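You operate a simulated robot arm through the tools that you are given. There is no shell and no other tool.

You are at the controls of a simulated robot arm. One attempt, no reset.

JOB
Finish the card blank: crease the flat side, load it, fold it up.
Fine: the teal roller creases and goes back; both sides end upright with the brass sleeve standing between them.
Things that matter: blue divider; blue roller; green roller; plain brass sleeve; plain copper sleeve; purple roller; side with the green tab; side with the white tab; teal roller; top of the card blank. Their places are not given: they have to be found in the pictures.

Only the result counts: the job must be done as asked and must still hold three seconds after the hand-in. Knocking over, shifting, dropping, spilling or breaking anything else fails it. Flat cloth is picked up by pressing the open fingertips on it (5 to 10 N) and closing them slowly along it; thin cloth reads only 2 to 8 mm in the jaws.

ROBOT AND FRAMES
A 7-joint arm with a two-finger gripper, fixed in place. Base frame: the origin is on the floor under the middle of its stand, x ahead of it, y to its left, z up; the work surface is at about z = 78. Units: cm, rad, N and s.
With the tool pointing down near the work surface it reaches from about 34 to 72 cm from the base axis. Its first joint turns from -1.152 to 1.152 rad. Payload 2.45 kg.
The TCP is the grasp point between the finger pads, 2.6 cm short of the fingertips. In the tool frame z runs along the fingers and y along their closing line. The gripper opens to 9.6 cm; its body begins 6.9 cm behind the TCP.
Orientation is told as [roll, pitch, yaw] about the base's x, y, z axes, in that order, counted from this pose: with the fingers straight down and closing along the base's y, the tool's x points along the base's -x, its y along +y and its z along -z.

CONTROLS
- The arm moves only by the tool send_rows. Its argument "motion" is a list of rows, each a list of 7 numbers: the shift along the tool's x, y, z in cm, then the turn, a rotation vector about the tool's x, y, z in degrees, then the opening in per cent of the stroke, from 0 (shut) to 100 (fully open). In form: [[tx, ty, tz, ax, ay, az, claw], ...]. A call has 1 to 20 rows; each row shifts and turns the commanded pose from where the row before left it, along the tool's axes as they then stand. Rows are played at 5 a second. More than 5 cm and 0.15 rad between two rows, or a gripper value outside its range, and nothing of the call is played. A pose out of reach is approached as far as the arm can. The call stops where the force on the tool passes 60 N (or 10 N more than at its start, if that is more) or the arm is blocked; 0.2 s more then pass. The fingers move at their own pace (about 5 cm/s each) and stop on an object; they squeeze with about 24 N. The grip force told is the motor's: it shows also when the fingers shut on nothing. Time passes only in rows, and 0.2 s behind the last, so rows that do not move let the fingers close. It gives the time, the measured TCP pose, the force on the tool (base axes), the opening and the grip force at its end, in the units of the frame above (readings bear some noise), with the torque about the TCP (base axes, N m) and any sound that the robot's microphone picked up.
- Cameras (640 x 400 px; columns grow to the right, rows downward): "scene" is fixed at [15.76, -39.54, 141.08]; the picture's right is [0.79, -0.62, 0.00], its down [-0.44, -0.56, -0.71] and it looks along [0.44, 0.56, -0.71] (base axes); focal length 326 px, centre (320, 200). "wrist" rides on the gripper at [8.2, 0.3, -9.8] in the tool frame; the picture's right is [-0.04, 1.00, 0.00], its down [-0.73, -0.03, -0.68] and it looks along [-0.68, -0.03, 0.73] (tool axes); focal length 256 px, centre (320, 200).
- grab_frame(camera): a new picture of that camera. No time passes.
- point_at(camera, pixels): for up to 12 pixels [column, row] of the newest picture of that camera ("zoom" is the newest enlarged one), the place [x, y, z] in the base frame of the surface seen there, good to about 0.2 cm. No time passes.
- close_up(camera, box): a new picture of the part [left, top, right, bottom] of that camera's present view, enlarged. No time passes.
- hand_in(): hands the job in; it is judged then, once.

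Leave the gripper open and the arm clear of the work at the hand-in unless told otherwise.

The tools are called after ">>>" as name(argument=value, ...) on one line, values as JSON. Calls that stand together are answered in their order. send_rows: Moves the arm, as the interface text tells. Its arguments: {"type":"object","properties":{"motion":{"type":"array","items":{"type":"array","items":{"type":"number"}}}},"required":["motion"]} The other tools are called the same way: grab_frame (camera) takes a picture; point_at (camera, pixels) gives the place of the surface under pixels of a picture; close_up (camera, box) takes an enlarged picture of a part of a camera's view; hand_in () hands the job in.

At the start:

```text
clock: 0.0
tcp_pos: [47.15, -15.66, 108.83]
orientation: [0.001, 0.001, 0.0]
force: [-0.8, -0.6, -1.0]
ft_torque: [0.03, 0.0, 0.0]
finger_gap: 9.61
gripper_force: 0.1
```

scene: 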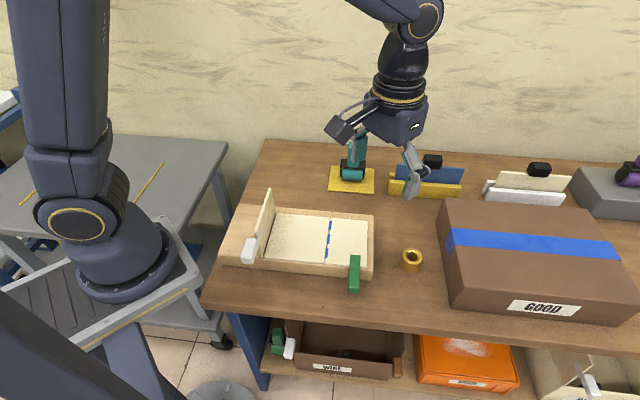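
wrist: 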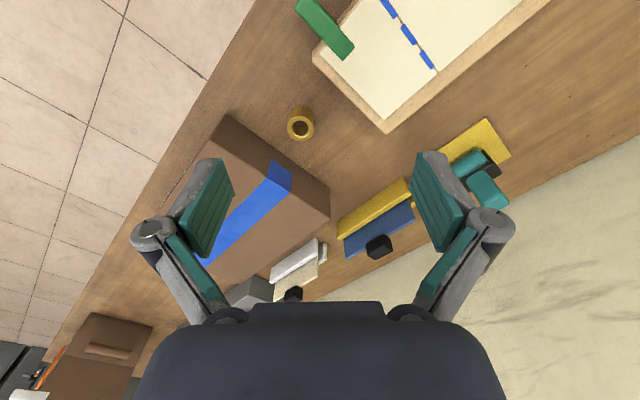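

I can see the card blank in a tray at about (310,240), a teal roller at (352,160) on a yellow pad, and a brass or copper sleeve at (411,260). I'll take enlarged pictures to see the details.

>>> close_up(camera="scene", box=[200, 170, 440, 320])

>>> close_up(camera="scene", box=[300, 110, 480, 222])

>>> close_up(camera="scene", box=[430, 120, 640, 330])

>>> close_up(camera="wrist", box=[180, 0, 560, 240])

```text
2.67 times, centred on (320, 245) of scene
```

zoom: 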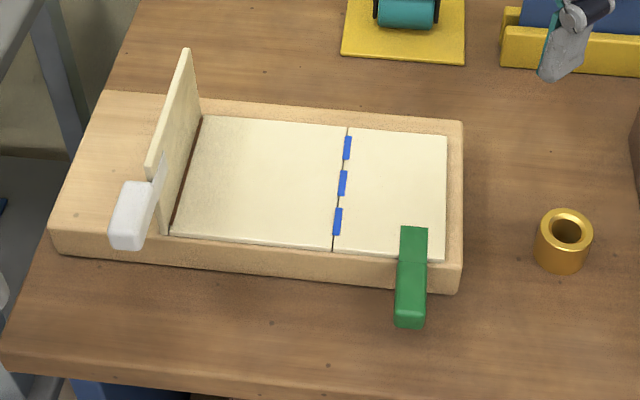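

```text
3.56 times, centred on (390, 166) of scene
```

zoom: 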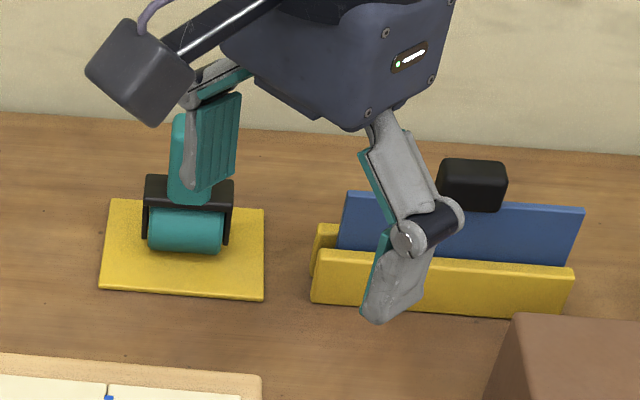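

```text
1.90 times, centred on (535, 225) of scene
```

zoom: 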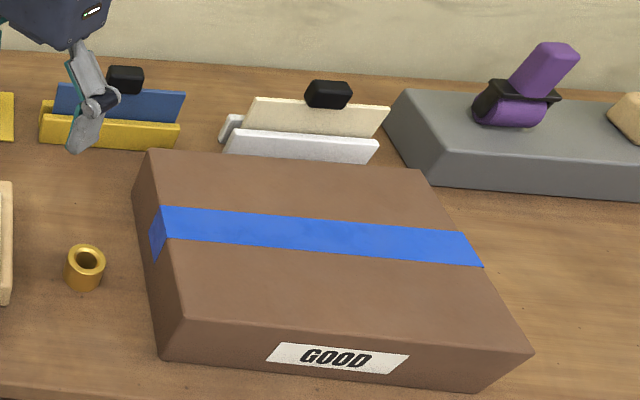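

```text
1.67 times, centred on (370, 120) of wrist
```

zoom: 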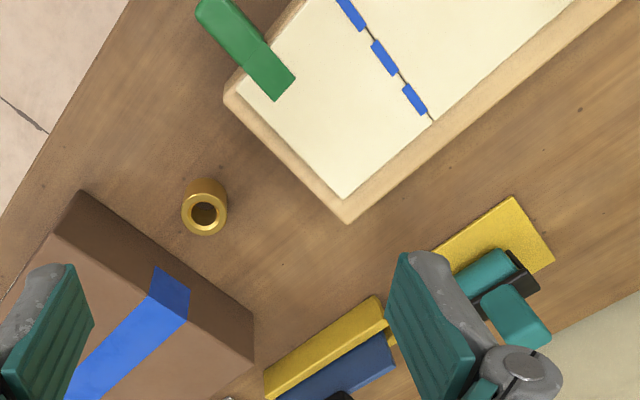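

Next I need base-frame places for the main features in the scene picture: tray corners, crease line, tabs, sleeve and roller.

>>> close_up(camera="scene", box=[210, 175, 440, 319])

>>> grab_frame(camera="scene")

```text
2.78 times, centred on (325, 247) of scene
```

zoom: 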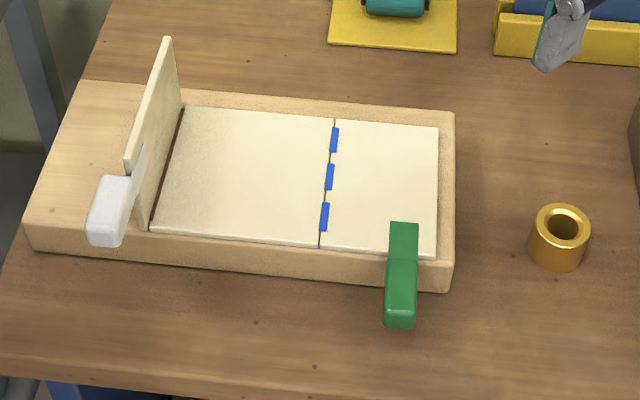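

```text
taken
```

scene: 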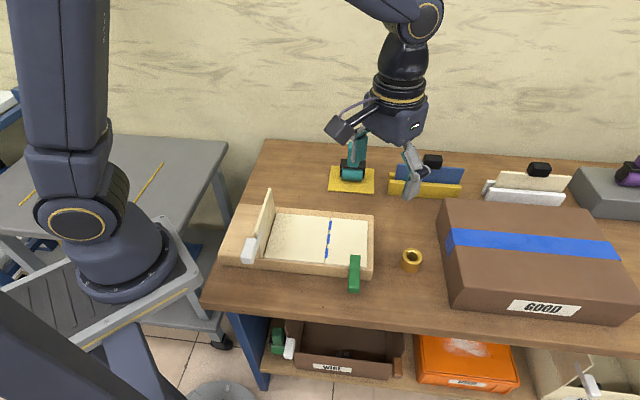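

I'll measure points on the zoom picture: the crease's two ends and blue marks, panel corners, green tab, white tab, upright side, tray rims and sleeve.

>>> point_at(camera="zoom", pixels=[[335, 121], [320, 245], [334, 140], [330, 178], [324, 216], [437, 130], [433, 252], [404, 232], [401, 310], [186, 110], [155, 228], [250, 175]])

>>> point_at(camera="zoom", pixels=[[562, 210], [562, 228], [540, 225], [585, 225], [168, 42], [128, 165], [118, 185], [105, 235], [450, 118], [448, 265], [85, 90], [35, 225]])

>>> point_at(camera="scene", pixels=[[353, 172], [353, 160], [355, 145], [333, 188], [372, 190], [375, 172], [335, 168], [411, 275], [430, 165], [375, 220], [280, 142], [300, 300]])

```text
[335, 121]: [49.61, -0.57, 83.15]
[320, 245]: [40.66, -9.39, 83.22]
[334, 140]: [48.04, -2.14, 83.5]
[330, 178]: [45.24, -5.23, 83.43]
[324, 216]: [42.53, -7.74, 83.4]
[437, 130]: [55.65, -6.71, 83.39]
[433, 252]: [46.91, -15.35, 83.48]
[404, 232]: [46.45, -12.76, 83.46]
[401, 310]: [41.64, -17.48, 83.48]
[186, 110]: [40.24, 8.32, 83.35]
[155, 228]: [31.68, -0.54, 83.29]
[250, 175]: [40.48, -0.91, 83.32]
```

```text
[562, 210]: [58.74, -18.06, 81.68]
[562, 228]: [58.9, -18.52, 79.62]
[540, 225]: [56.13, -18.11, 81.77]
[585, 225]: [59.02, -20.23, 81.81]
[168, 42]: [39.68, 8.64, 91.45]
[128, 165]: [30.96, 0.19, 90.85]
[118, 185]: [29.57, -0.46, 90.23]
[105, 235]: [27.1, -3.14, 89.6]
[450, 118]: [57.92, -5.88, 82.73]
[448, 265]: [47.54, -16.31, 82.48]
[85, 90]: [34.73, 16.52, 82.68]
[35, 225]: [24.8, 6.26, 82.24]
```

```text
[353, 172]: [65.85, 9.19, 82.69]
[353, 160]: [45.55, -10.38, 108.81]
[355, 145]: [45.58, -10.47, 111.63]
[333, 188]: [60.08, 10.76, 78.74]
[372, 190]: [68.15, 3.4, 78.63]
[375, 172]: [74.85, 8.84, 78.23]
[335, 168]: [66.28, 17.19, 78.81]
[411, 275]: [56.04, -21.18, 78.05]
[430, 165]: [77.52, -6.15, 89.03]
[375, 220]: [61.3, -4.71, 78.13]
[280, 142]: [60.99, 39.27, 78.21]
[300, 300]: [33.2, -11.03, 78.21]
```

The crease runs from about (49.6,-0.6) to (40.7,-9.4) at z 83.3. The green tab tip is near (41.6,-17.5), the sleeve near (57.8,-19), and the teal roller near (66,9). The gripper hides the roller in this view, so I'll move the arm left and back to see it with both cameras.

>>> send_rows(motion=[[1.2, 4.2, 0, 0, 0, 0, 100], [1.2, 4.2, 0, 0, 0, 0, 100], [1.2, 4.2, 0, 0, 0, 0, 100], [1.2, 4.2, 0, 0, 0, 0, 100], [1.2, 4.2, 0, 0, 0, 0, 100], [1.2, 4.2, 0, 0, 0, 0, 100], [0, 0, 0, 0, 0, 0, 100]])

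>>> grab_frame(camera="wrist")

>>> grab_frame(camera="scene")

```text
clock: 1.6
tcp_pos: [39.79, 9.63, 109.03]
orientation: [0.002, 0.001, -0.001]
force: [0.7, 0.0, 0.3]
ft_torque: [0.01, 0.03, 0.0]
finger_gap: 9.6
gripper_force: 0.1
```

```text
taken
```

wrist: 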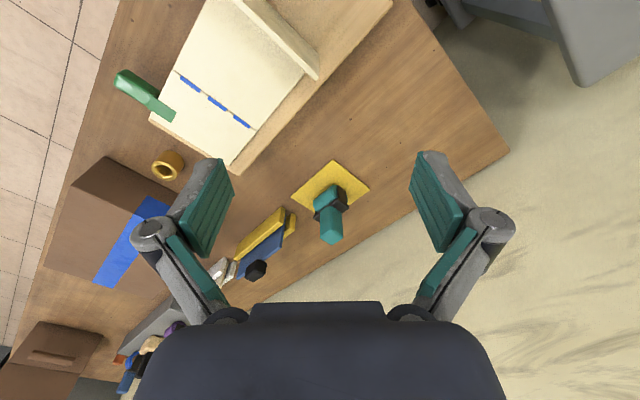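

```text
taken
```

scene: 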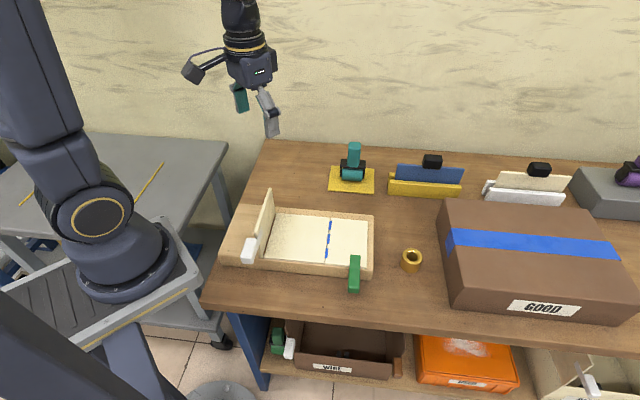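

The roller is now clear at about (352,163) in the scene picture. I'll zoom in on it in both cameras.

>>> close_up(camera="wrist", box=[270, 140, 398, 260])

>>> close_up(camera="scene", box=[320, 135, 400, 200])

```text
3.33 times, centred on (334, 200) of wrist
```

zoom: 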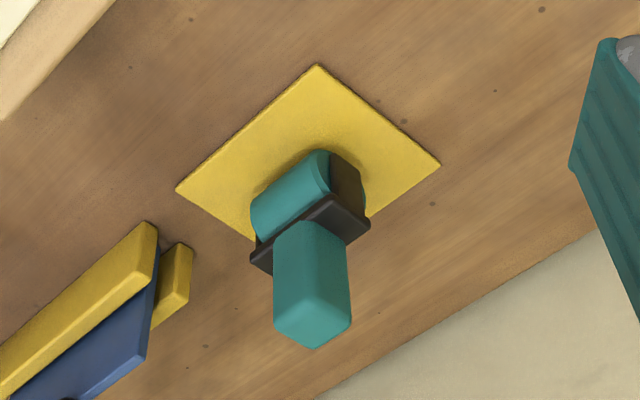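

```text
6.15 times, centred on (360, 168) of scene
```

zoom: 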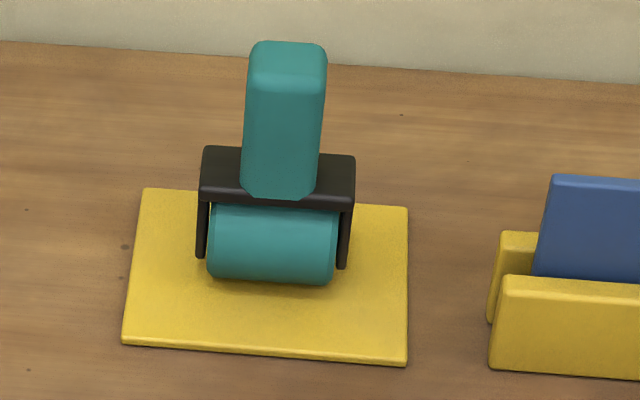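

The roller has a vertical teal handle with a black yoke and the cylinder below it. I'll measure points on this zoom.

>>> point_at(camera="zoom", pixels=[[287, 48], [285, 65], [255, 60], [322, 60], [283, 100], [280, 180], [247, 190], [312, 190], [205, 155], [352, 162], [205, 190], [350, 198]])

>>> point_at(camera="zoom", pixels=[[213, 250], [331, 255], [270, 245], [270, 280], [213, 275], [328, 280], [145, 192], [405, 210], [127, 338], [403, 355], [222, 215], [330, 215]])

>>> close_up(camera="wrist", box=[270, 140, 398, 260])

>>> point_at(camera="zoom", pixels=[[312, 318], [280, 318], [346, 315], [312, 345], [310, 235], [278, 300], [347, 300], [260, 245], [360, 225], [320, 68], [440, 162], [178, 188]])

```text
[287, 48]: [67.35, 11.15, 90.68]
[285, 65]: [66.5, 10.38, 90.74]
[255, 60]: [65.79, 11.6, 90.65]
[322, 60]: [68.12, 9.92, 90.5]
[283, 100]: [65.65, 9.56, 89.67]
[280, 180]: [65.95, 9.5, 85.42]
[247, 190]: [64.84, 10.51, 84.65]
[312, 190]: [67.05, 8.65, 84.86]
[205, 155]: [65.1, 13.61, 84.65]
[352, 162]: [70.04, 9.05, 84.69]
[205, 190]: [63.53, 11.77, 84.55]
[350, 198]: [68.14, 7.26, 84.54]
```

```text
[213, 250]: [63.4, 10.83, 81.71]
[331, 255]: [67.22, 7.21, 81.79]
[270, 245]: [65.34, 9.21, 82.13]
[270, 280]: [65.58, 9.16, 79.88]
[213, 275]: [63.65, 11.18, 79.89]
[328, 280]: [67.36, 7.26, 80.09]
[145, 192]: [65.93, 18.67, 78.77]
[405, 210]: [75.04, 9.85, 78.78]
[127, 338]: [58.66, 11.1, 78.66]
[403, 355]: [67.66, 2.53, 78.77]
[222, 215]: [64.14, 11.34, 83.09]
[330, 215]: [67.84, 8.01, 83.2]
```

```text
3.33 times, centred on (334, 200) of wrist
```

zoom: 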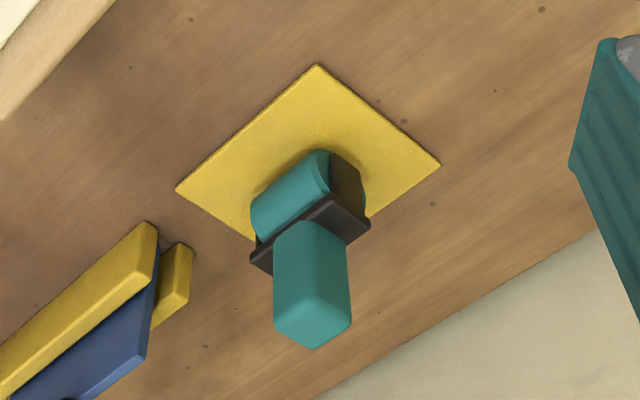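

```text
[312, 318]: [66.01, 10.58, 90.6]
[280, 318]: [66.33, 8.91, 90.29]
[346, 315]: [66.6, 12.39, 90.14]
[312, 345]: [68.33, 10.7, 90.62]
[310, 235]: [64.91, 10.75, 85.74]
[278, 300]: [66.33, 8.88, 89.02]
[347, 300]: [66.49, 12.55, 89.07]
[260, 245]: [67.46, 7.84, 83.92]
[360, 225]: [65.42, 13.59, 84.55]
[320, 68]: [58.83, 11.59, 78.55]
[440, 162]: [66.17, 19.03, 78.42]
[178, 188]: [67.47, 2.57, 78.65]
```

The handle is centred near (66.6,10.7), about 2.4 cm square, from z 85 to 90.7, and turned about 45°. The cylinder's axis lies across the crease direction, so it can be rolled along the crease as it stands. Before acting I'll look at the objects further right, to be sure which sleeve is brass.

>>> close_up(camera="wrist", box=[60, 120, 300, 400])

>>> close_up(camera="scene", box=[480, 130, 640, 230])

>>> close_up(camera="scene", box=[230, 310, 640, 400])

```text
1.43 times, centred on (180, 260) of wrist
```

zoom: 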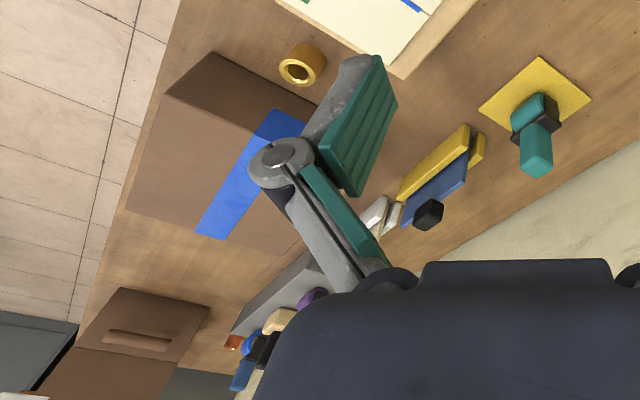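

```text
4.00 times, centred on (560, 180) of scene
```

zoom: 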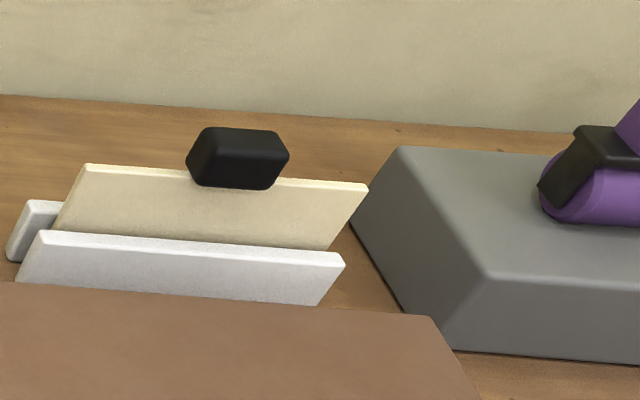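

```text
1.56 times, centred on (435, 355) of scene
```

zoom: 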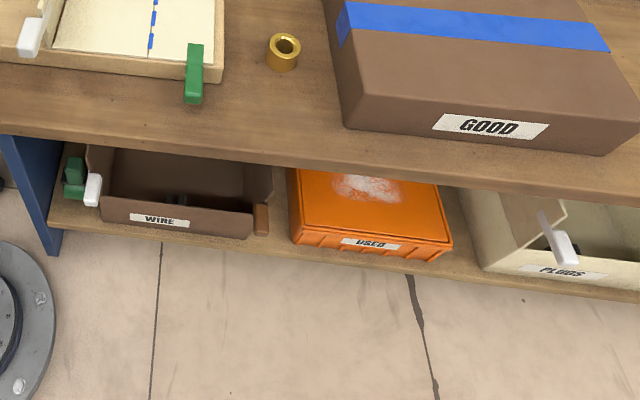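

The orange and copper-coloured items are far right on the grey block, so the golden sleeve beside the tray is the brass one. Next I'll move above the teal roller handle and turn the gripper about 44.5° so that the fingers close along the crease direction.

>>> send_rows(motion=[[-4.47, 0.17, 1.8, 0, 0, 0, 100], [-4.47, 0.17, 1.8, 0, 0, 0, 100], [-4.47, 0.17, 1.8, 0, 0, 0, 100], [-4.47, 0.17, 1.8, 0, 0, 0, 100], [-4.47, 0.17, 1.8, 0, 0, 0, 100], [-4.47, 0.17, 1.8, 0, 0, 0, 100], [0, 0, 0, 0, 0, 7.4, 100], [0, 0, 0, 0, 0, 7.4, 100], [0, 0, 0, 0, 0, 7.4, 100], [0, 0, 0, 0, 0, 7.4, 100], [0, 0, 0, 0, 0, 7.4, 100], [0, 0, 0, 0, 0, 7.5, 100], [0, 0, 0, 0, 0, 0, 100]])

>>> grab_frame(camera="wrist")

>>> grab_frame(camera="scene")

```text
clock: 4.4
tcp_pos: [66.74, 10.5, 98.19]
orientation: [0.0, 0.0, -0.777]
force: [-0.6, -0.5, 0.4]
ft_torque: [0.03, -0.01, 0.0]
finger_gap: 9.55
gripper_force: 0.0
```

```text
taken
```

wrist: 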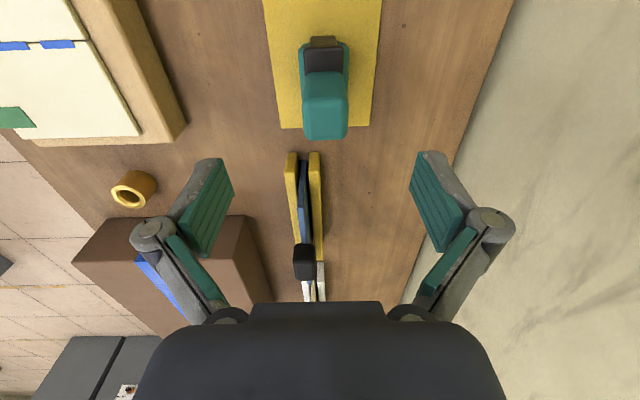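

```text
taken
```

scene: 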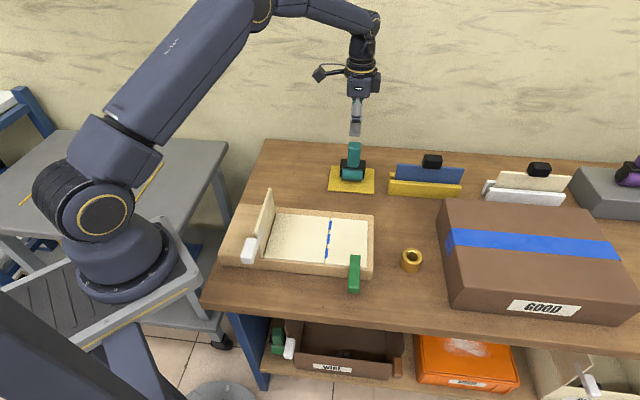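

The roller handle is at about columns 302–349, rows 70–138 of the wrist picture. I'll measure it precisely from here.

>>> close_up(camera="wrist", box=[260, 20, 400, 160])

>>> point_at(camera="wrist", pixels=[[326, 118], [306, 118], [345, 118], [326, 105], [326, 135], [326, 90], [304, 90], [346, 90], [312, 132], [341, 132], [324, 60], [268, 125]])

```text
2.86 times, centred on (330, 90) of wrist
```

zoom: 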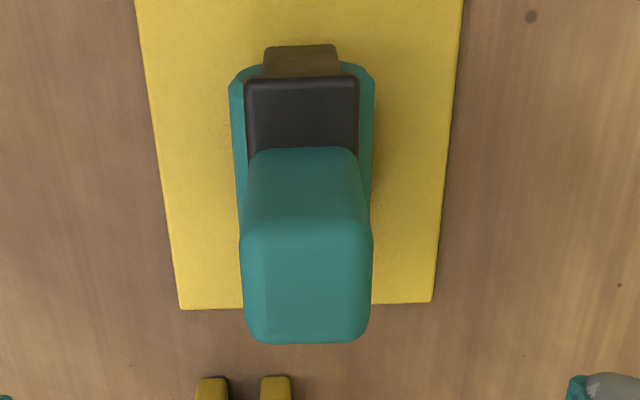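

```text
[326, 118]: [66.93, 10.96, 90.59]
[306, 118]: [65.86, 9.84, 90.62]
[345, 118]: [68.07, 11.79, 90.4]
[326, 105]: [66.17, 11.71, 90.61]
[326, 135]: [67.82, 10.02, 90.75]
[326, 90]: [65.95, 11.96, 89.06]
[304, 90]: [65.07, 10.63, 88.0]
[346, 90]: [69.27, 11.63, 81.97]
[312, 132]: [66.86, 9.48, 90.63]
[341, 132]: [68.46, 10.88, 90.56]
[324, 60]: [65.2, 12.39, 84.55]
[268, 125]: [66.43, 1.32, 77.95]
```

The handle centre is about (67.0,10.8), which is 0.4 cm along tool y from the TCP. I'll correct that and descend to TCP z ≈ 88.2, leaving the fingers open.

>>> send_rows(motion=[[0, 0.4, 2.5, 0, 0, 0, 100], [0, 0, 2.5, 0, 0, 0, 100], [0, 0, 2.5, 0, 0, 0, 100], [0, 0, 2.5, 0, 0, 0, 100], [0, 0, 0, 0, 0, 0, 100]])

>>> grab_frame(camera="wrist")

>>> close_up(camera="scene", box=[320, 110, 400, 200])

```text
clock: 5.6
tcp_pos: [67.03, 10.87, 88.03]
orientation: [0.0, 0.0, -0.777]
force: [0.0, 0.2, 0.0]
ft_torque: [0.0, -0.01, 0.01]
finger_gap: 9.61
gripper_force: 0.1
```

```text
taken
```

wrist: 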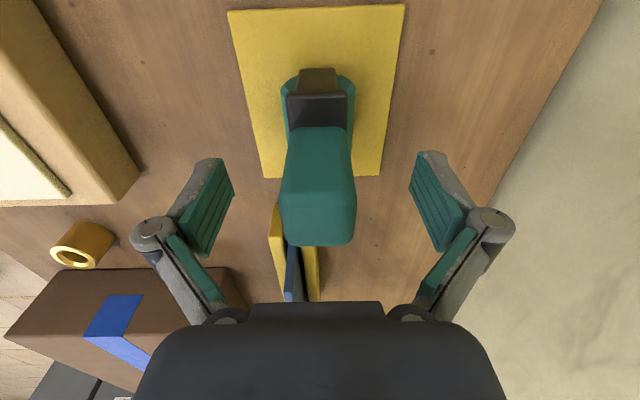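

```text
4.44 times, centred on (360, 155) of scene
```

zoom: 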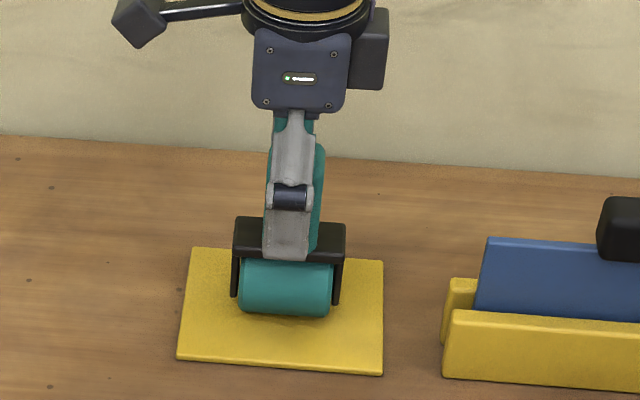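

The handle sits between the fingers, centred to within a millimetre or two, and nothing is touching. I'll close the gripper on it.

>>> send_rows(motion=[[0, 0, 0, 0, 0, 0, 40], [0, 0, 0, 0, 0, 0, 30], [0, 0, 0, 0, 0, 0, 25], [0, 0, 0, 0, 0, 0, 15], [0, 0, 0, 0, 0, 0, 0], [0, 0, 0, 0, 0, 0, 0], [0, 0, 0, 0, 0, 0, 0], [0, 0, 0, 0, 0, 0, 0]])

>>> grab_frame(camera="wrist")

```text
clock: 7.4
tcp_pos: [67.08, 10.81, 88.05]
orientation: [-0.001, 0.001, -0.777]
force: [-0.2, -0.5, 1.2]
ft_torque: [-0.01, 0.02, -0.01]
finger_gap: 3.38
gripper_force: 24.0
```

```text
taken
```

wrist: 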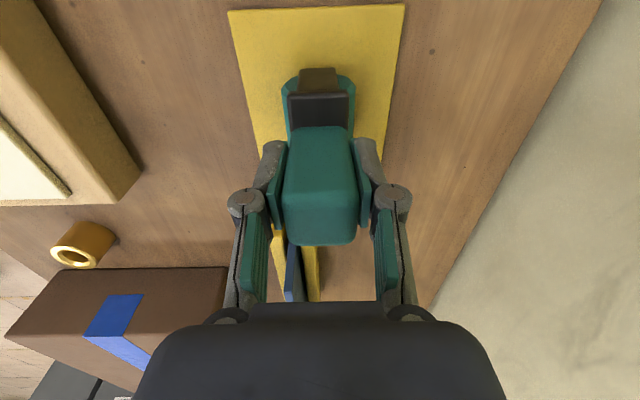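

The handle is gripped, gap 3.38 cm and 24 N, with the TCP at (67.05,10.83,88.04) as the place to return to. I'll lift 12 cm straight up.

>>> send_rows(motion=[[0, 0, -1, 0, 0, 0, 0], [0, 0, -2, 0, 0, 0, 0], [0, 0, -3, 0, 0, 0, 0], [0, 0, -3, 0, 0, 0, 0], [0, 0, -3, 0, 0, 0, 0], [0, 0, 0, 0, 0, 0, 0], [0, 0, 0, 0, 0, 0, 0]])

>>> grab_frame(camera="wrist")

>>> grab_frame(camera="scene")

```text
clock: 9.0
tcp_pos: [66.96, 10.85, 100.22]
orientation: [-0.001, 0.0, -0.777]
force: [0.3, 0.5, -1.3]
ft_torque: [-0.01, -0.04, 0.03]
finger_gap: 3.35
gripper_force: 24.1
```

```text
taken
```

wrist: 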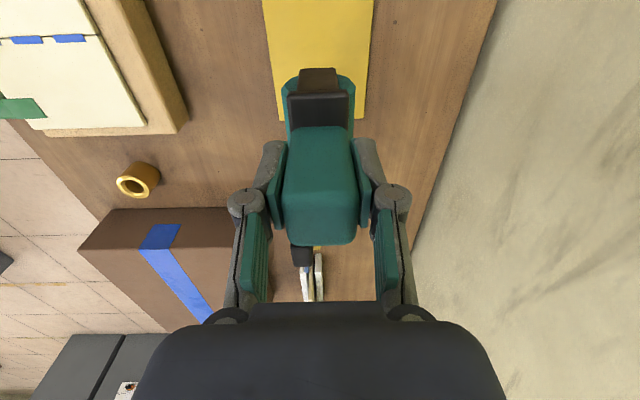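

```text
taken
```

scene: 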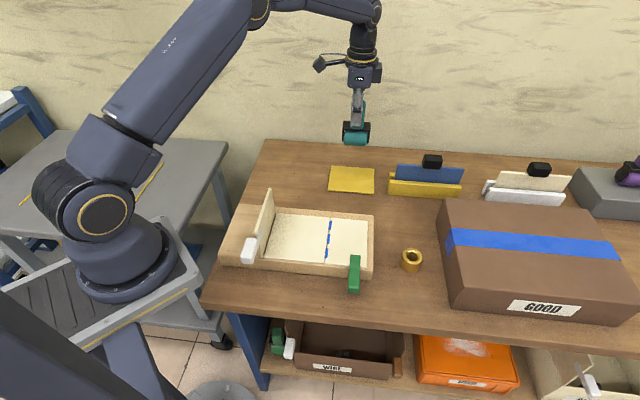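

The roller is held firmly and clear of the pad. I'll carry it above the far end of the crease, about (49.3,-0.9), coming down slightly on the way.

>>> send_rows(motion=[[0.864, -4.148, 0, 0, 0, 0, 0], [0.864, -4.148, 0.5, 0, 0, 0, 0], [0.864, -4.148, 1, 0, 0, 0, 0], [0.864, -4.148, 1, 0, 0, 0, 0], [0.864, -4.148, 1, 0, 0, 0, 0], [0, 0, 0, 0, 0, 0, 0], [0, 0, 0, 0, 0, 0, 0]])

>>> grab_frame(camera="wrist")

>>> close_up(camera="scene", box=[220, 150, 420, 290])

```text
clock: 10.6
tcp_pos: [49.37, -0.9, 96.55]
orientation: [-0.001, 0.0, -0.775]
force: [-0.7, -0.4, -1.7]
ft_torque: [-0.01, -0.02, 0.0]
finger_gap: 3.35
gripper_force: 23.6
```

```text
taken
```

wrist: 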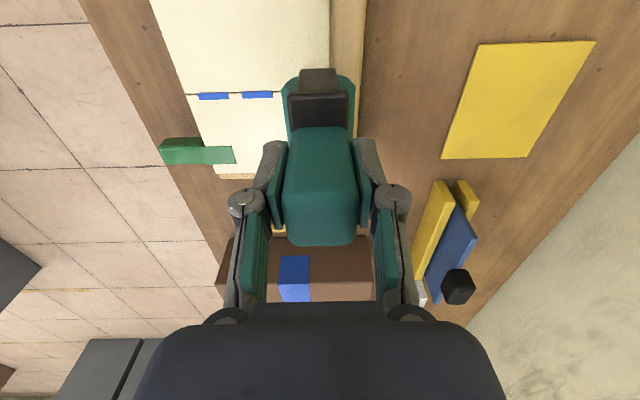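

```text
2.86 times, centred on (320, 220) of scene
```

zoom: 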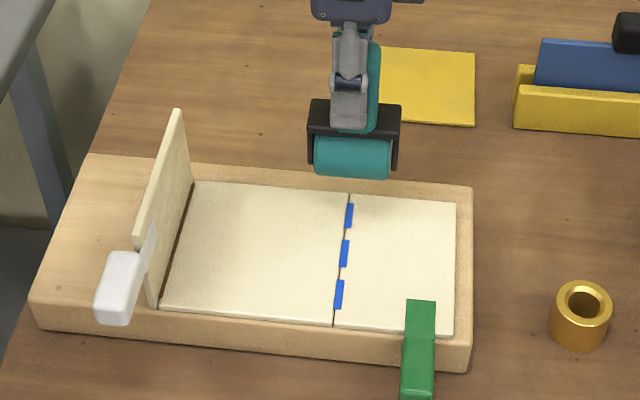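

The roller is over the far end of the crease with about 4 cm between it and the card. I'll lower it most of the way.

>>> send_rows(motion=[[0, 0, 1.2, 0, 0, 0, 0], [0, 0, 1.2, 0, 0, 0, 0], [0, 0, 0.9, 0, 0, 0, 0], [0, 0, 0.2, 0, 0, 0, 0], [0, 0, 0, 0, 0, 0, 0]])

>>> close_up(camera="scene", box=[270, 170, 390, 254])

```text
clock: 11.8
tcp_pos: [49.35, -0.92, 93.06]
orientation: [0.0, 0.0, -0.778]
force: [0.4, 0.4, -1.8]
ft_torque: [0.01, -0.01, -0.01]
finger_gap: 3.34
gripper_force: 24.5
```

```text
4.76 times, centred on (330, 212) of scene
```

zoom: 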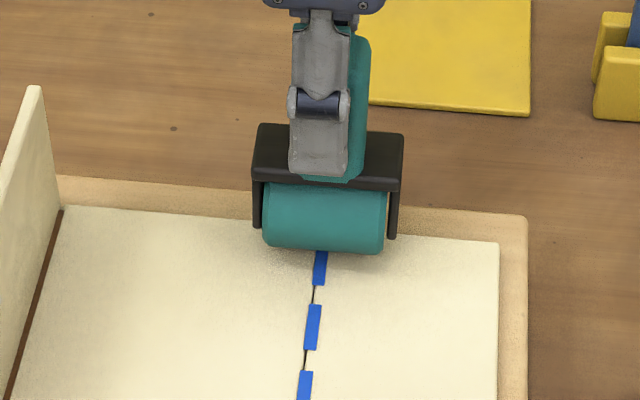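

The cylinder is centred over the crease line, at about column 324 in the zoom, and just above the card. I'll lower it in small steps and read the force.

>>> send_rows(motion=[[0, 0, 0.15, 0, 0, 0, 0], [0, 0, 0.15, 0, 0, 0, 0], [0, 0, 0.1, 0, 0, 0, 0], [0, 0, 0, 0, 0, 0, 0]])

```text
clock: 12.8
tcp_pos: [49.29, -0.9, 92.6]
orientation: [0.0, 0.0, -0.777]
force: [-0.4, -0.2, -2.2]
ft_torque: [0.02, -0.01, 0.0]
finger_gap: 3.38
gripper_force: 24.3
```

No contact yet (fz −2.2 N). I'll continue down in small steps.

>>> send_rows(motion=[[0, 0, 0.08, 0, 0, 0, 0], [0, 0, 0.08, 0, 0, 0, 0], [0, 0, 0, 0, 0, 0, 0]])

```text
clock: 13.6
tcp_pos: [49.34, -0.91, 92.6]
orientation: [0.002, -0.001, -0.777]
force: [-3.7, -0.2, 21.0]
ft_torque: [-0.01, 0.1, 0.01]
finger_gap: 3.37
gripper_force: 24.4
```

Contact was made, with 21 N now. I'll ease off a little to around 12–15 N before rolling.

>>> send_rows(motion=[[0, 0, -0.04, 0, 0, 0, 0], [0, 0, 0, 0, 0, 0, 0]])

```text
clock: 14.2
tcp_pos: [49.45, -0.94, 92.61]
orientation: [0.001, -0.001, -0.776]
force: [-0.7, 0.0, 17.2]
ft_torque: [-0.11, -0.15, 0.02]
finger_gap: 3.38
gripper_force: 23.4
```

About 17 N at a steady position. I'll roll first 0.4 cm to the far edge, then 4 cm along the crease towards the near end, and check the force.

>>> send_rows(motion=[[0, 0.2, -0.02, 0, 0, 0, 0], [0, 0.2, 0, 0, 0, 0, 0], [0.005, -0.3, 0, 0, 0, 0, 0], [0.008, -0.5, 0, 0, 0, 0, 0], [0.008, -0.5, 0, 0, 0, 0, 0], [0.008, -0.5, 0, 0, 0, 0, 0], [0.008, -0.5, 0, 0, 0, 0, 0], [0.008, -0.5, 0, 0, 0, 0, 0], [0.008, -0.5, 0, 0, 0, 0, 0], [0.008, -0.5, 0, 0, 0, 0, 0]])

>>> close_up(camera="scene", box=[230, 170, 390, 282])

```text
clock: 16.4
tcp_pos: [46.92, -3.21, 92.54]
orientation: [0.0, 0.001, -0.777]
force: [0.2, -0.2, -2.1]
ft_torque: [0.0, 0.0, -0.01]
finger_gap: 3.34
gripper_force: 23.9
```

```text
3.57 times, centred on (310, 226) of scene
```

zoom: 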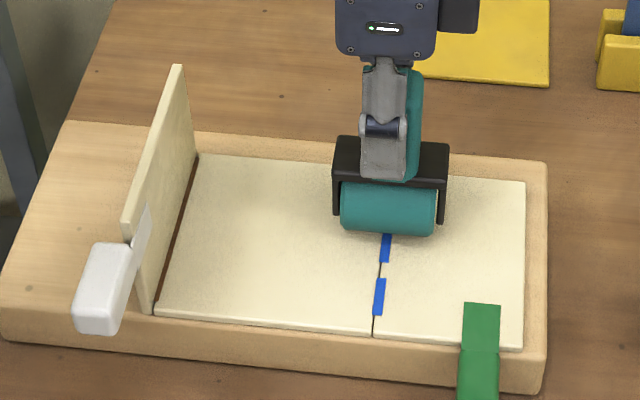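

Contact was lost here: fz is −2.1 N at z 92.54, so the card's surface is slightly lower or the handle shifted a bit. I'll lower in fine steps to find contact again.

>>> send_rows(motion=[[0, 0, 0.04, 0, 0, 0, 0], [0, 0, 0.04, 0, 0, 0, 0], [0, 0, 0, 0, 0, 0, 0]])

>>> grab_frame(camera="wrist")

```text
clock: 17.2
tcp_pos: [46.92, -3.28, 92.58]
orientation: [0.0, -0.002, -0.776]
force: [-2.9, 1.2, 11.9]
ft_torque: [0.15, 0.1, 0.02]
finger_gap: 3.37
gripper_force: 24.5
```

```text
taken
```

wrist: 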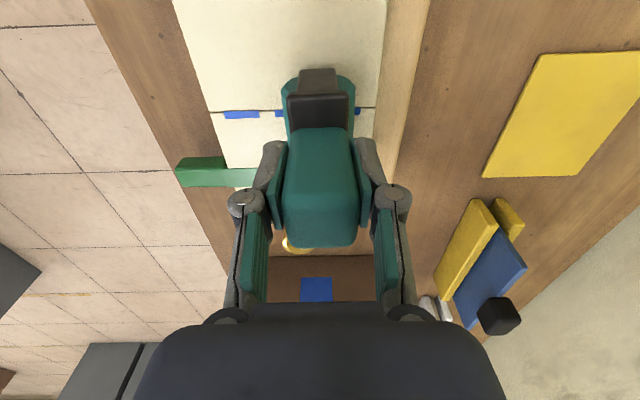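

About 12 N of contact here at mid-far crease, s≈31. I'll roll back to the far edge in short segments at this pressure and watch the force.

>>> send_rows(motion=[[-0.005, 0.3, 0, 0, 0, 0, 0], [-0.005, 0.4, 0, 0, 0, 0, 0], [-0.005, 0.4, 0, 0, 0, 0, 0], [-0.005, 0.4, 0, 0, 0, 0, 0]])

```text
clock: 18.2
tcp_pos: [48.03, -2.39, 92.64]
orientation: [0.0, -0.001, -0.778]
force: [-4.1, -4.1, 14.6]
ft_torque: [-0.31, 0.2, -0.03]
finger_gap: 3.36
gripper_force: 23.9
```

>>> send_rows(motion=[[-0.005, 0.4, 0, 0, 0, 0, 0], [-0.005, 0.4, 0, 0, 0, 0, 0], [-0.005, 0.4, 0, 0, 0, 0, 0], [-0.005, 0.4, 0, 0, 0, 0, 0], [-0.005, 0.4, 0, 0, 0, 0, 0]])

```text
clock: 19.4
tcp_pos: [49.46, -0.89, 92.46]
orientation: [0.0, -0.001, -0.776]
force: [-2.2, -2.8, 8.5]
ft_torque: [-0.24, 0.09, -0.04]
finger_gap: 3.35
gripper_force: 23.8
```

At the far end, with 8.5 N showing. I'll press slightly more and roll towards the near end in segments.

>>> send_rows(motion=[[0, 0.3, 0.02, 0, 0, 0, 0], [0.008, -0.5, 0.01, 0, 0, 0, 0], [0.008, -0.5, 0, 0, 0, 0, 0], [0.008, -0.5, 0, 0, 0, 0, 0], [0.008, -0.5, 0, 0, 0, 0, 0]])

```text
clock: 20.6
tcp_pos: [48.16, -2.06, 92.57]
orientation: [-0.001, 0.0, -0.778]
force: [1.1, 3.0, 6.0]
ft_torque: [0.12, -0.27, 0.05]
finger_gap: 3.37
gripper_force: 23.6
```

Force dropped to 6 N. I'll press 0.03 cm more and go on along the crease.

>>> send_rows(motion=[[0.005, -0.3, 0.03, 0, 0, 0, 0], [0.008, -0.5, 0, 0, 0, 0, 0], [0.008, -0.5, 0, 0, 0, 0, 0], [0.008, -0.5, 0, 0, 0, 0, 0]])

```text
clock: 21.6
tcp_pos: [47.04, -3.43, 92.38]
orientation: [0.002, -0.001, -0.777]
force: [3.9, 3.8, 12.1]
ft_torque: [0.22, -0.22, -0.03]
finger_gap: 3.36
gripper_force: 23.8
```

12 N here, which is good. Rolling on.

>>> send_rows(motion=[[0.008, -0.5, 0, 0, 0, 0, 0], [0.008, -0.5, 0, 0, 0, 0, 0], [0.008, -0.5, 0, 0, 0, 0, 0], [0.008, -0.5, 0, 0, 0, 0, 0]])

```text
clock: 22.6
tcp_pos: [45.52, -4.67, 92.48]
orientation: [0.0, 0.0, -0.778]
force: [4.5, 4.7, 12.2]
ft_torque: [0.18, -0.29, 0.03]
finger_gap: 3.37
gripper_force: 23.9
```

Steady at about 12 N. Continuing towards the near end.

>>> send_rows(motion=[[0.008, -0.5, 0, 0, 0, 0, 0], [0.008, -0.5, 0, 0, 0, 0, 0], [0.008, -0.5, 0, 0, 0, 0, 0], [0.008, -0.5, 0, 0, 0, 0, 0]])

```text
clock: 23.6
tcp_pos: [43.96, -6.12, 92.44]
orientation: [0.0, -0.001, -0.776]
force: [1.8, 1.8, 3.3]
ft_torque: [0.01, -0.19, 0.03]
finger_gap: 3.35
gripper_force: 24.4
```

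Force fell to 3 N at s≈27, so I'll press 0.05 cm more, back up over the weak stretch, then continue.

>>> send_rows(motion=[[0, 0, 0.05, 0, 0, 0, 0], [-0.008, 0.5, 0, 0, 0, 0, 0], [-0.008, 0.5, 0, 0, 0, 0, 0], [-0.008, 0.5, 0, 0, 0, 0, 0]])

```text
clock: 24.6
tcp_pos: [45.15, -5.01, 92.55]
orientation: [0.001, 0.002, -0.777]
force: [-0.3, -0.5, -1.3]
ft_torque: [-0.03, 0.01, -0.04]
finger_gap: 3.37
gripper_force: 23.3
```

Contact was lost again when reversing. I'll look at the crease line and the roller's seating in the grip before going on.

>>> close_up(camera="scene", box=[230, 170, 390, 282])

>>> grab_frame(camera="wrist")

```text
3.57 times, centred on (310, 226) of scene
```

zoom: 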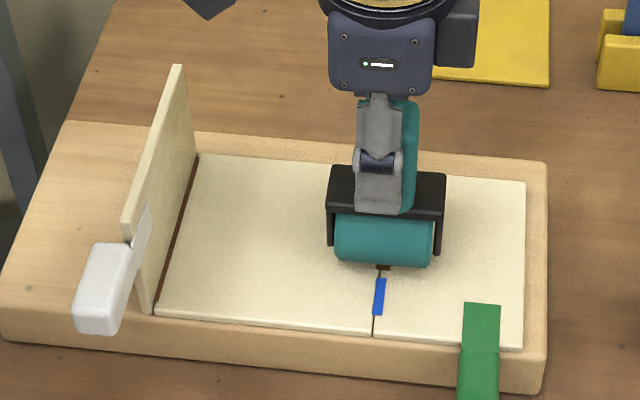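

```text
taken
```

wrist: 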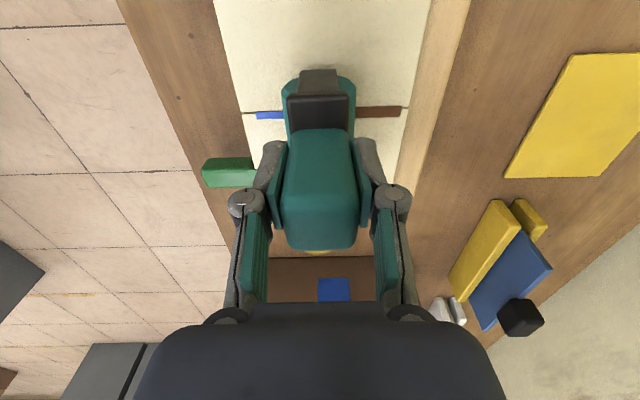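

The crease line turns brown where it has been pressed, both behind the roller and just ahead of it at zoom (383,267). One blue mark remains at (379,296). I'll find contact again here and roll on over it.

>>> send_rows(motion=[[0, 0, 0.04, 0, 0, 0, 0], [0, 0, 0.04, 0, 0, 0, 0], [0, 0, 0, 0, 0, 0, 0]])

```text
clock: 25.4
tcp_pos: [45.15, -4.99, 92.41]
orientation: [0.002, 0.0, -0.777]
force: [-2.7, -0.2, 15.2]
ft_torque: [0.07, 0.24, -0.01]
finger_gap: 3.34
gripper_force: 24.3
```

15 N of contact. Rolling towards the near end.

>>> send_rows(motion=[[0.005, -0.3, 0, 0, 0, 0, 0], [0.008, -0.5, 0, 0, 0, 0, 0], [0.008, -0.5, 0, 0, 0, 0, 0], [0.008, -0.5, 0, 0, 0, 0, 0]])

```text
clock: 26.4
tcp_pos: [43.84, -6.37, 92.44]
orientation: [0.001, -0.002, -0.777]
force: [6.2, 5.3, 15.4]
ft_torque: [0.23, -0.27, 0.0]
finger_gap: 3.38
gripper_force: 24.2
```

Still 15 N. Continuing.

>>> send_rows(motion=[[0.008, -0.5, 0, 0, 0, 0, 0], [0.008, -0.5, 0, 0, 0, 0, 0], [0.008, -0.5, 0, 0, 0, 0, 0]])

```text
clock: 27.2
tcp_pos: [42.86, -7.34, 92.32]
orientation: [0.0, -0.002, -0.778]
force: [5.8, 5.6, 18.6]
ft_torque: [0.26, -0.42, 0.04]
finger_gap: 3.35
gripper_force: 23.7
```

18.6 N at s≈25.4. I'll ease off by 0.02 cm and roll the last 2.8 cm to the near edge.

>>> send_rows(motion=[[0.008, -0.5, -0.02, 0, 0, 0, 0], [0.008, -0.5, 0, 0, 0, 0, 0], [0.008, -0.5, 0, 0, 0, 0, 0], [0.008, -0.5, 0, 0, 0, 0, 0]])

>>> close_up(camera="scene", box=[230, 170, 390, 282])

>>> grab_frame(camera="wrist")

```text
clock: 28.2
tcp_pos: [41.36, -8.66, 92.38]
orientation: [-0.001, 0.0, -0.777]
force: [4.9, 5.2, 17.7]
ft_torque: [0.3, -0.37, -0.02]
finger_gap: 3.38
gripper_force: 24.0
```

```text
3.57 times, centred on (310, 226) of scene
```

zoom: 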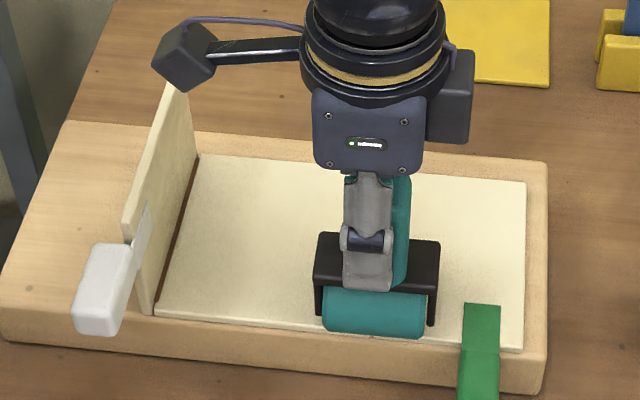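

```text
taken
```

wrist: 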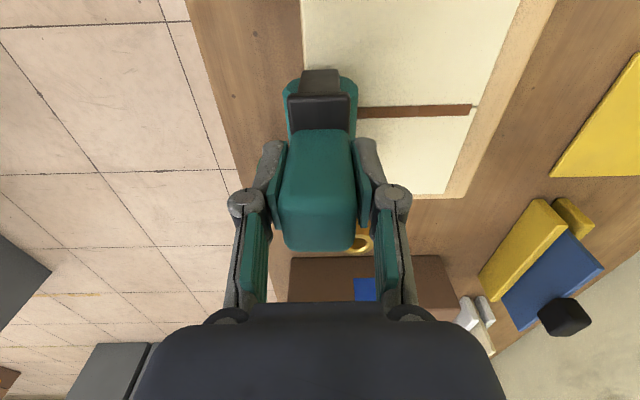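

The brown crease now runs the whole stretch already rolled, and about 1 cm is left to the near edge. I'll roll that last bit.

>>> send_rows(motion=[[0.008, -0.4, 0, 0, 0, 0, 0], [0.008, -0.4, 0, 0, 0, 0, 0], [0.003, -0.2, 0, 0, 0, 0, 0]])

```text
clock: 29.0
tcp_pos: [40.78, -9.44, 92.34]
orientation: [-0.001, 0.0, -0.778]
force: [3.3, 4.8, 12.9]
ft_torque: [0.34, -0.45, 0.06]
finger_gap: 3.35
gripper_force: 23.9
```

At the near edge with 13 N. I'll lift the roller clear and look at the crease.

>>> send_rows(motion=[[0, 0, -1, 0, 0, 0, 0], [0, 0, -2, 0, 0, 0, 0], [0, 0, -3, 0, 0, 0, 0], [0, 2, -2, 0, 0, 0, 0], [-0.5, 4.5, 0, 0, 0, 0, 0], [-0.5, 4.5, 0, 0, 0, 0, 0], [-0.5, 4.5, 0, 0, 0, 0, 0], [-0.5, 4.5, 0, 0, 0, 0, 0], [0, 0, 0, 0, 0, 0, 0]])

>>> close_up(camera="scene", box=[210, 175, 440, 319])

>>> grab_frame(camera="wrist")

```text
clock: 31.0
tcp_pos: [55.95, 3.38, 100.48]
orientation: [0.0, 0.0, -0.777]
force: [0.7, 0.4, -1.8]
ft_torque: [0.01, -0.02, -0.01]
finger_gap: 3.35
gripper_force: 24.0
```

```text
2.78 times, centred on (325, 247) of scene
```

zoom: 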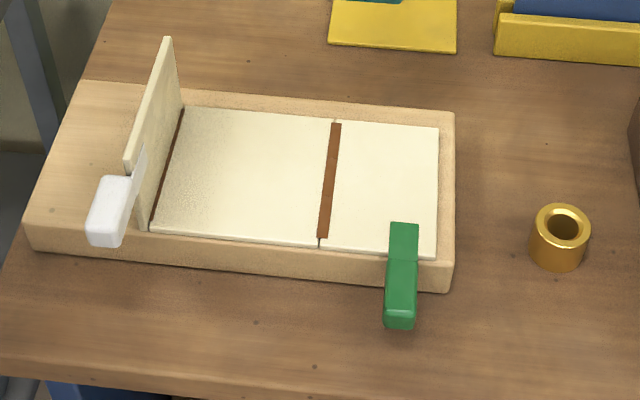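

```text
taken
```

wrist: 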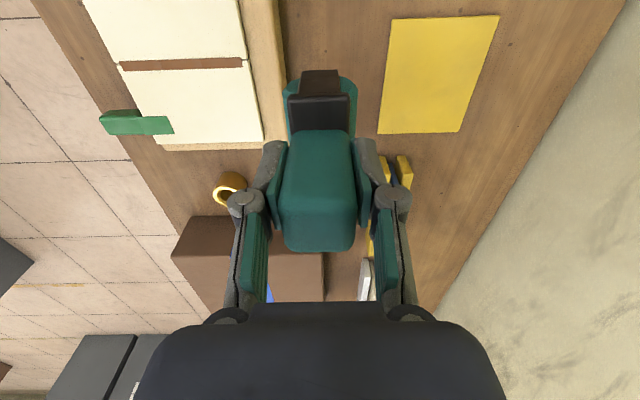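

The whole line is now brown from edge to edge, so the crease is made. Next I carry the roller back over its yellow pad, to TCP (67.05,10.83).

>>> send_rows(motion=[[-0.897, 4.363, 0, 0, 0, 0, 0], [-0.897, 4.363, 0, 0, 0, 0, 0], [-0.897, 4.363, 0, 0, 0, 0, 0], [0, 0, 0, 0, 0, 0, 0], [0, 0, 0, 0, 0, 0, 0]])

>>> grab_frame(camera="wrist")

```text
clock: 32.2
tcp_pos: [67.2, 10.95, 100.3]
orientation: [-0.001, 0.0, -0.778]
force: [-1.0, 0.2, -2.0]
ft_torque: [0.02, 0.0, -0.02]
finger_gap: 3.38
gripper_force: 23.6
```

```text
taken
```

wrist: 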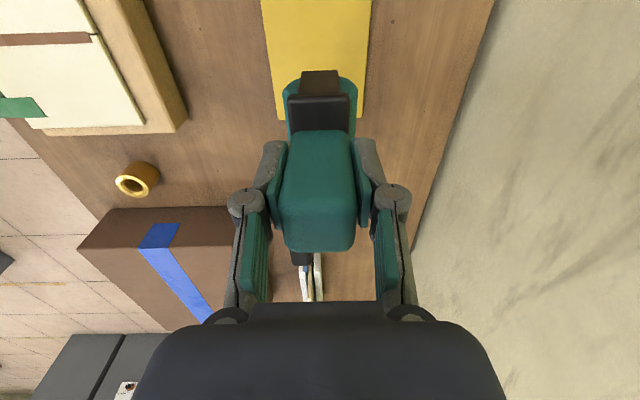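

Above the pad. I'll descend most of the way to about z 88.6, with a −0.1 cm correction along tool y.

>>> send_rows(motion=[[0, -0.1, 2.5, 0, 0, 0, 0], [0, 0, 2.5, 0, 0, 0, 0], [0, 0, 2.5, 0, 0, 0, 0], [0, 0, 2.5, 0, 0, 0, 0], [0, 0, 1.2, 0, 0, 0, 0], [0, 0, 0.3, 0, 0, 0, 0], [0, 0, 0, 0, 0, 0, 0]])

>>> close_up(camera="scene", box=[320, 110, 400, 200])

>>> grab_frame(camera="wrist")

```text
clock: 33.8
tcp_pos: [67.2, 10.83, 88.79]
orientation: [-0.001, 0.001, -0.776]
force: [-1.0, 0.2, -2.1]
ft_torque: [0.03, 0.01, 0.04]
finger_gap: 3.35
gripper_force: 23.9
```

```text
4.44 times, centred on (360, 155) of scene
```

zoom: 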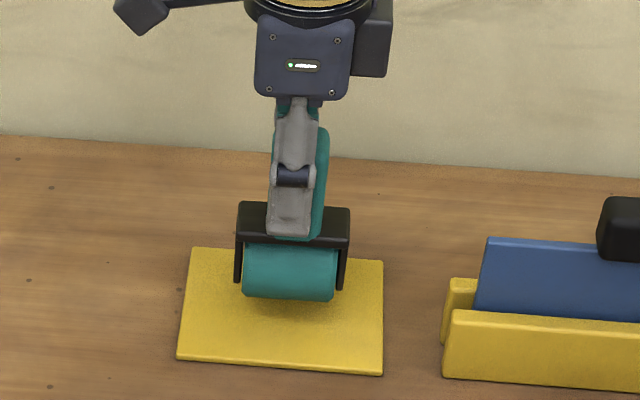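

```text
taken
```

wrist: 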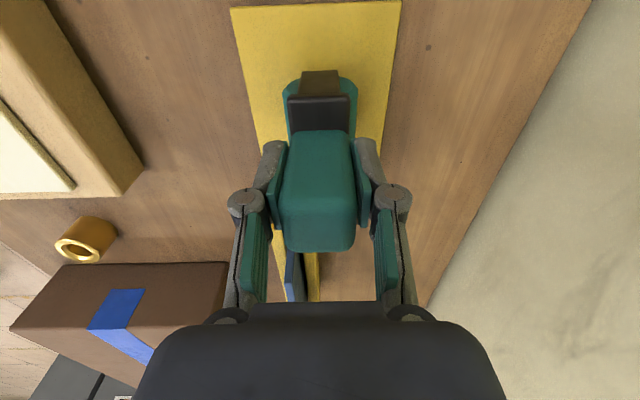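

The roller is poised over the pad at its old spot. I'll lower gently until it just touches.

>>> send_rows(motion=[[0.1, 0, 0.3, 0, 0, 0, 0], [0, 0, 0.3, 0, 0, 0, 0], [0, 0, 0.15, 0, 0, 0, 0], [0, 0, 0, 0, 0, 0, 0]])

```text
clock: 34.8
tcp_pos: [67.03, 10.88, 88.17]
orientation: [0.002, 0.0, -0.776]
force: [-0.2, -0.5, -2.2]
ft_torque: [0.01, 0.01, 0.0]
finger_gap: 3.34
gripper_force: 24.3
```

>>> send_rows(motion=[[0, 0, 0.1, 0, 0, 0, 0], [0, 0, 0.08, 0, 0, 0, 0], [0, 0, 0, 0, 0, 0, 0]])

```text
clock: 35.6
tcp_pos: [67.09, 10.85, 87.87]
orientation: [0.0, 0.001, -0.777]
force: [-0.6, 0.7, -2.4]
ft_torque: [0.02, 0.02, -0.02]
finger_gap: 3.35
gripper_force: 23.9
```

Still free of the pad (fz −2.4 N). A little lower.

>>> send_rows(motion=[[0, 0, 0.06, 0, 0, 0, 0], [0, 0, 0.04, 0, 0, 0, 0], [0, 0, 0, 0, 0, 0, 0]])

```text
clock: 36.4
tcp_pos: [67.1, 10.79, 87.86]
orientation: [-0.001, 0.0, -0.777]
force: [0.0, -0.2, -2.7]
ft_torque: [-0.01, -0.02, 0.01]
finger_gap: 3.36
gripper_force: 24.0
```

>>> send_rows(motion=[[0, 0, 0.05, 0, 0, 0, 0], [0, 0, 0.03, 0, 0, 0, 0], [0, 0, 0, 0, 0, 0, 0]])

```text
clock: 37.2
tcp_pos: [67.04, 10.84, 87.81]
orientation: [0.001, -0.001, -0.776]
force: [-2.5, 0.3, 2.1]
ft_torque: [-0.09, 0.03, -0.04]
finger_gap: 3.36
gripper_force: 23.8
```

Contact with the pad: fz rose from −2.5 to +2.1 N. I'll open the fingers slowly and let go.

>>> send_rows(motion=[[0, 0, 0, 0, 0, 0, 38], [0, 0, 0, 0, 0, 0, 45], [0, 0, 0, 0, 0, 0, 60], [0, 0, 0, 0, 0, 0, 80], [0, 0, 0, 0, 0, 0, 100], [0, 0, 0, 0, 0, 0, 100]])

>>> grab_frame(camera="wrist")

>>> close_up(camera="scene", box=[320, 110, 400, 200])

```text
clock: 38.6
tcp_pos: [67.07, 10.81, 87.79]
orientation: [0.0, 0.0, -0.775]
force: [-0.7, 0.4, 0.4]
ft_torque: [0.01, 0.0, -0.06]
finger_gap: 9.59
gripper_force: 0.1
```

```text
taken
```

wrist: 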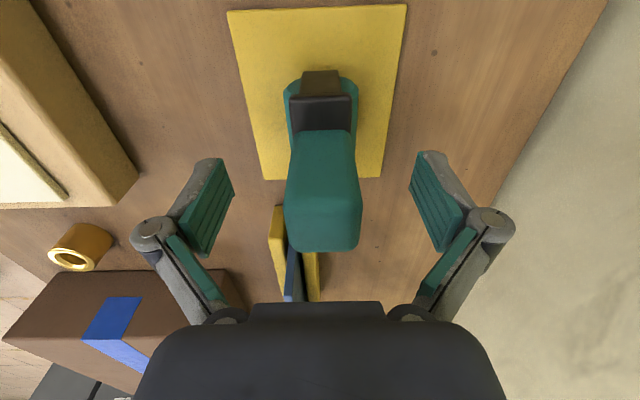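

```text
4.44 times, centred on (360, 155) of scene
```

zoom: 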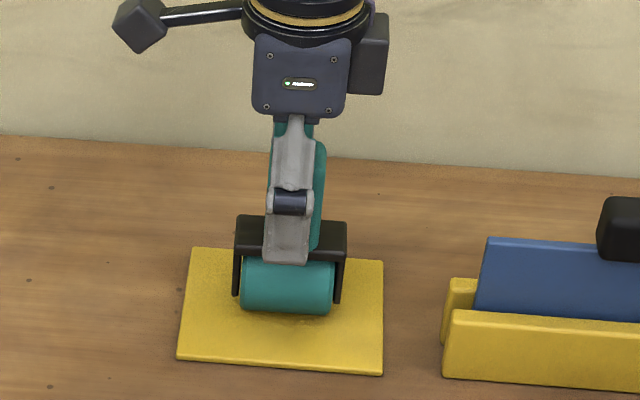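

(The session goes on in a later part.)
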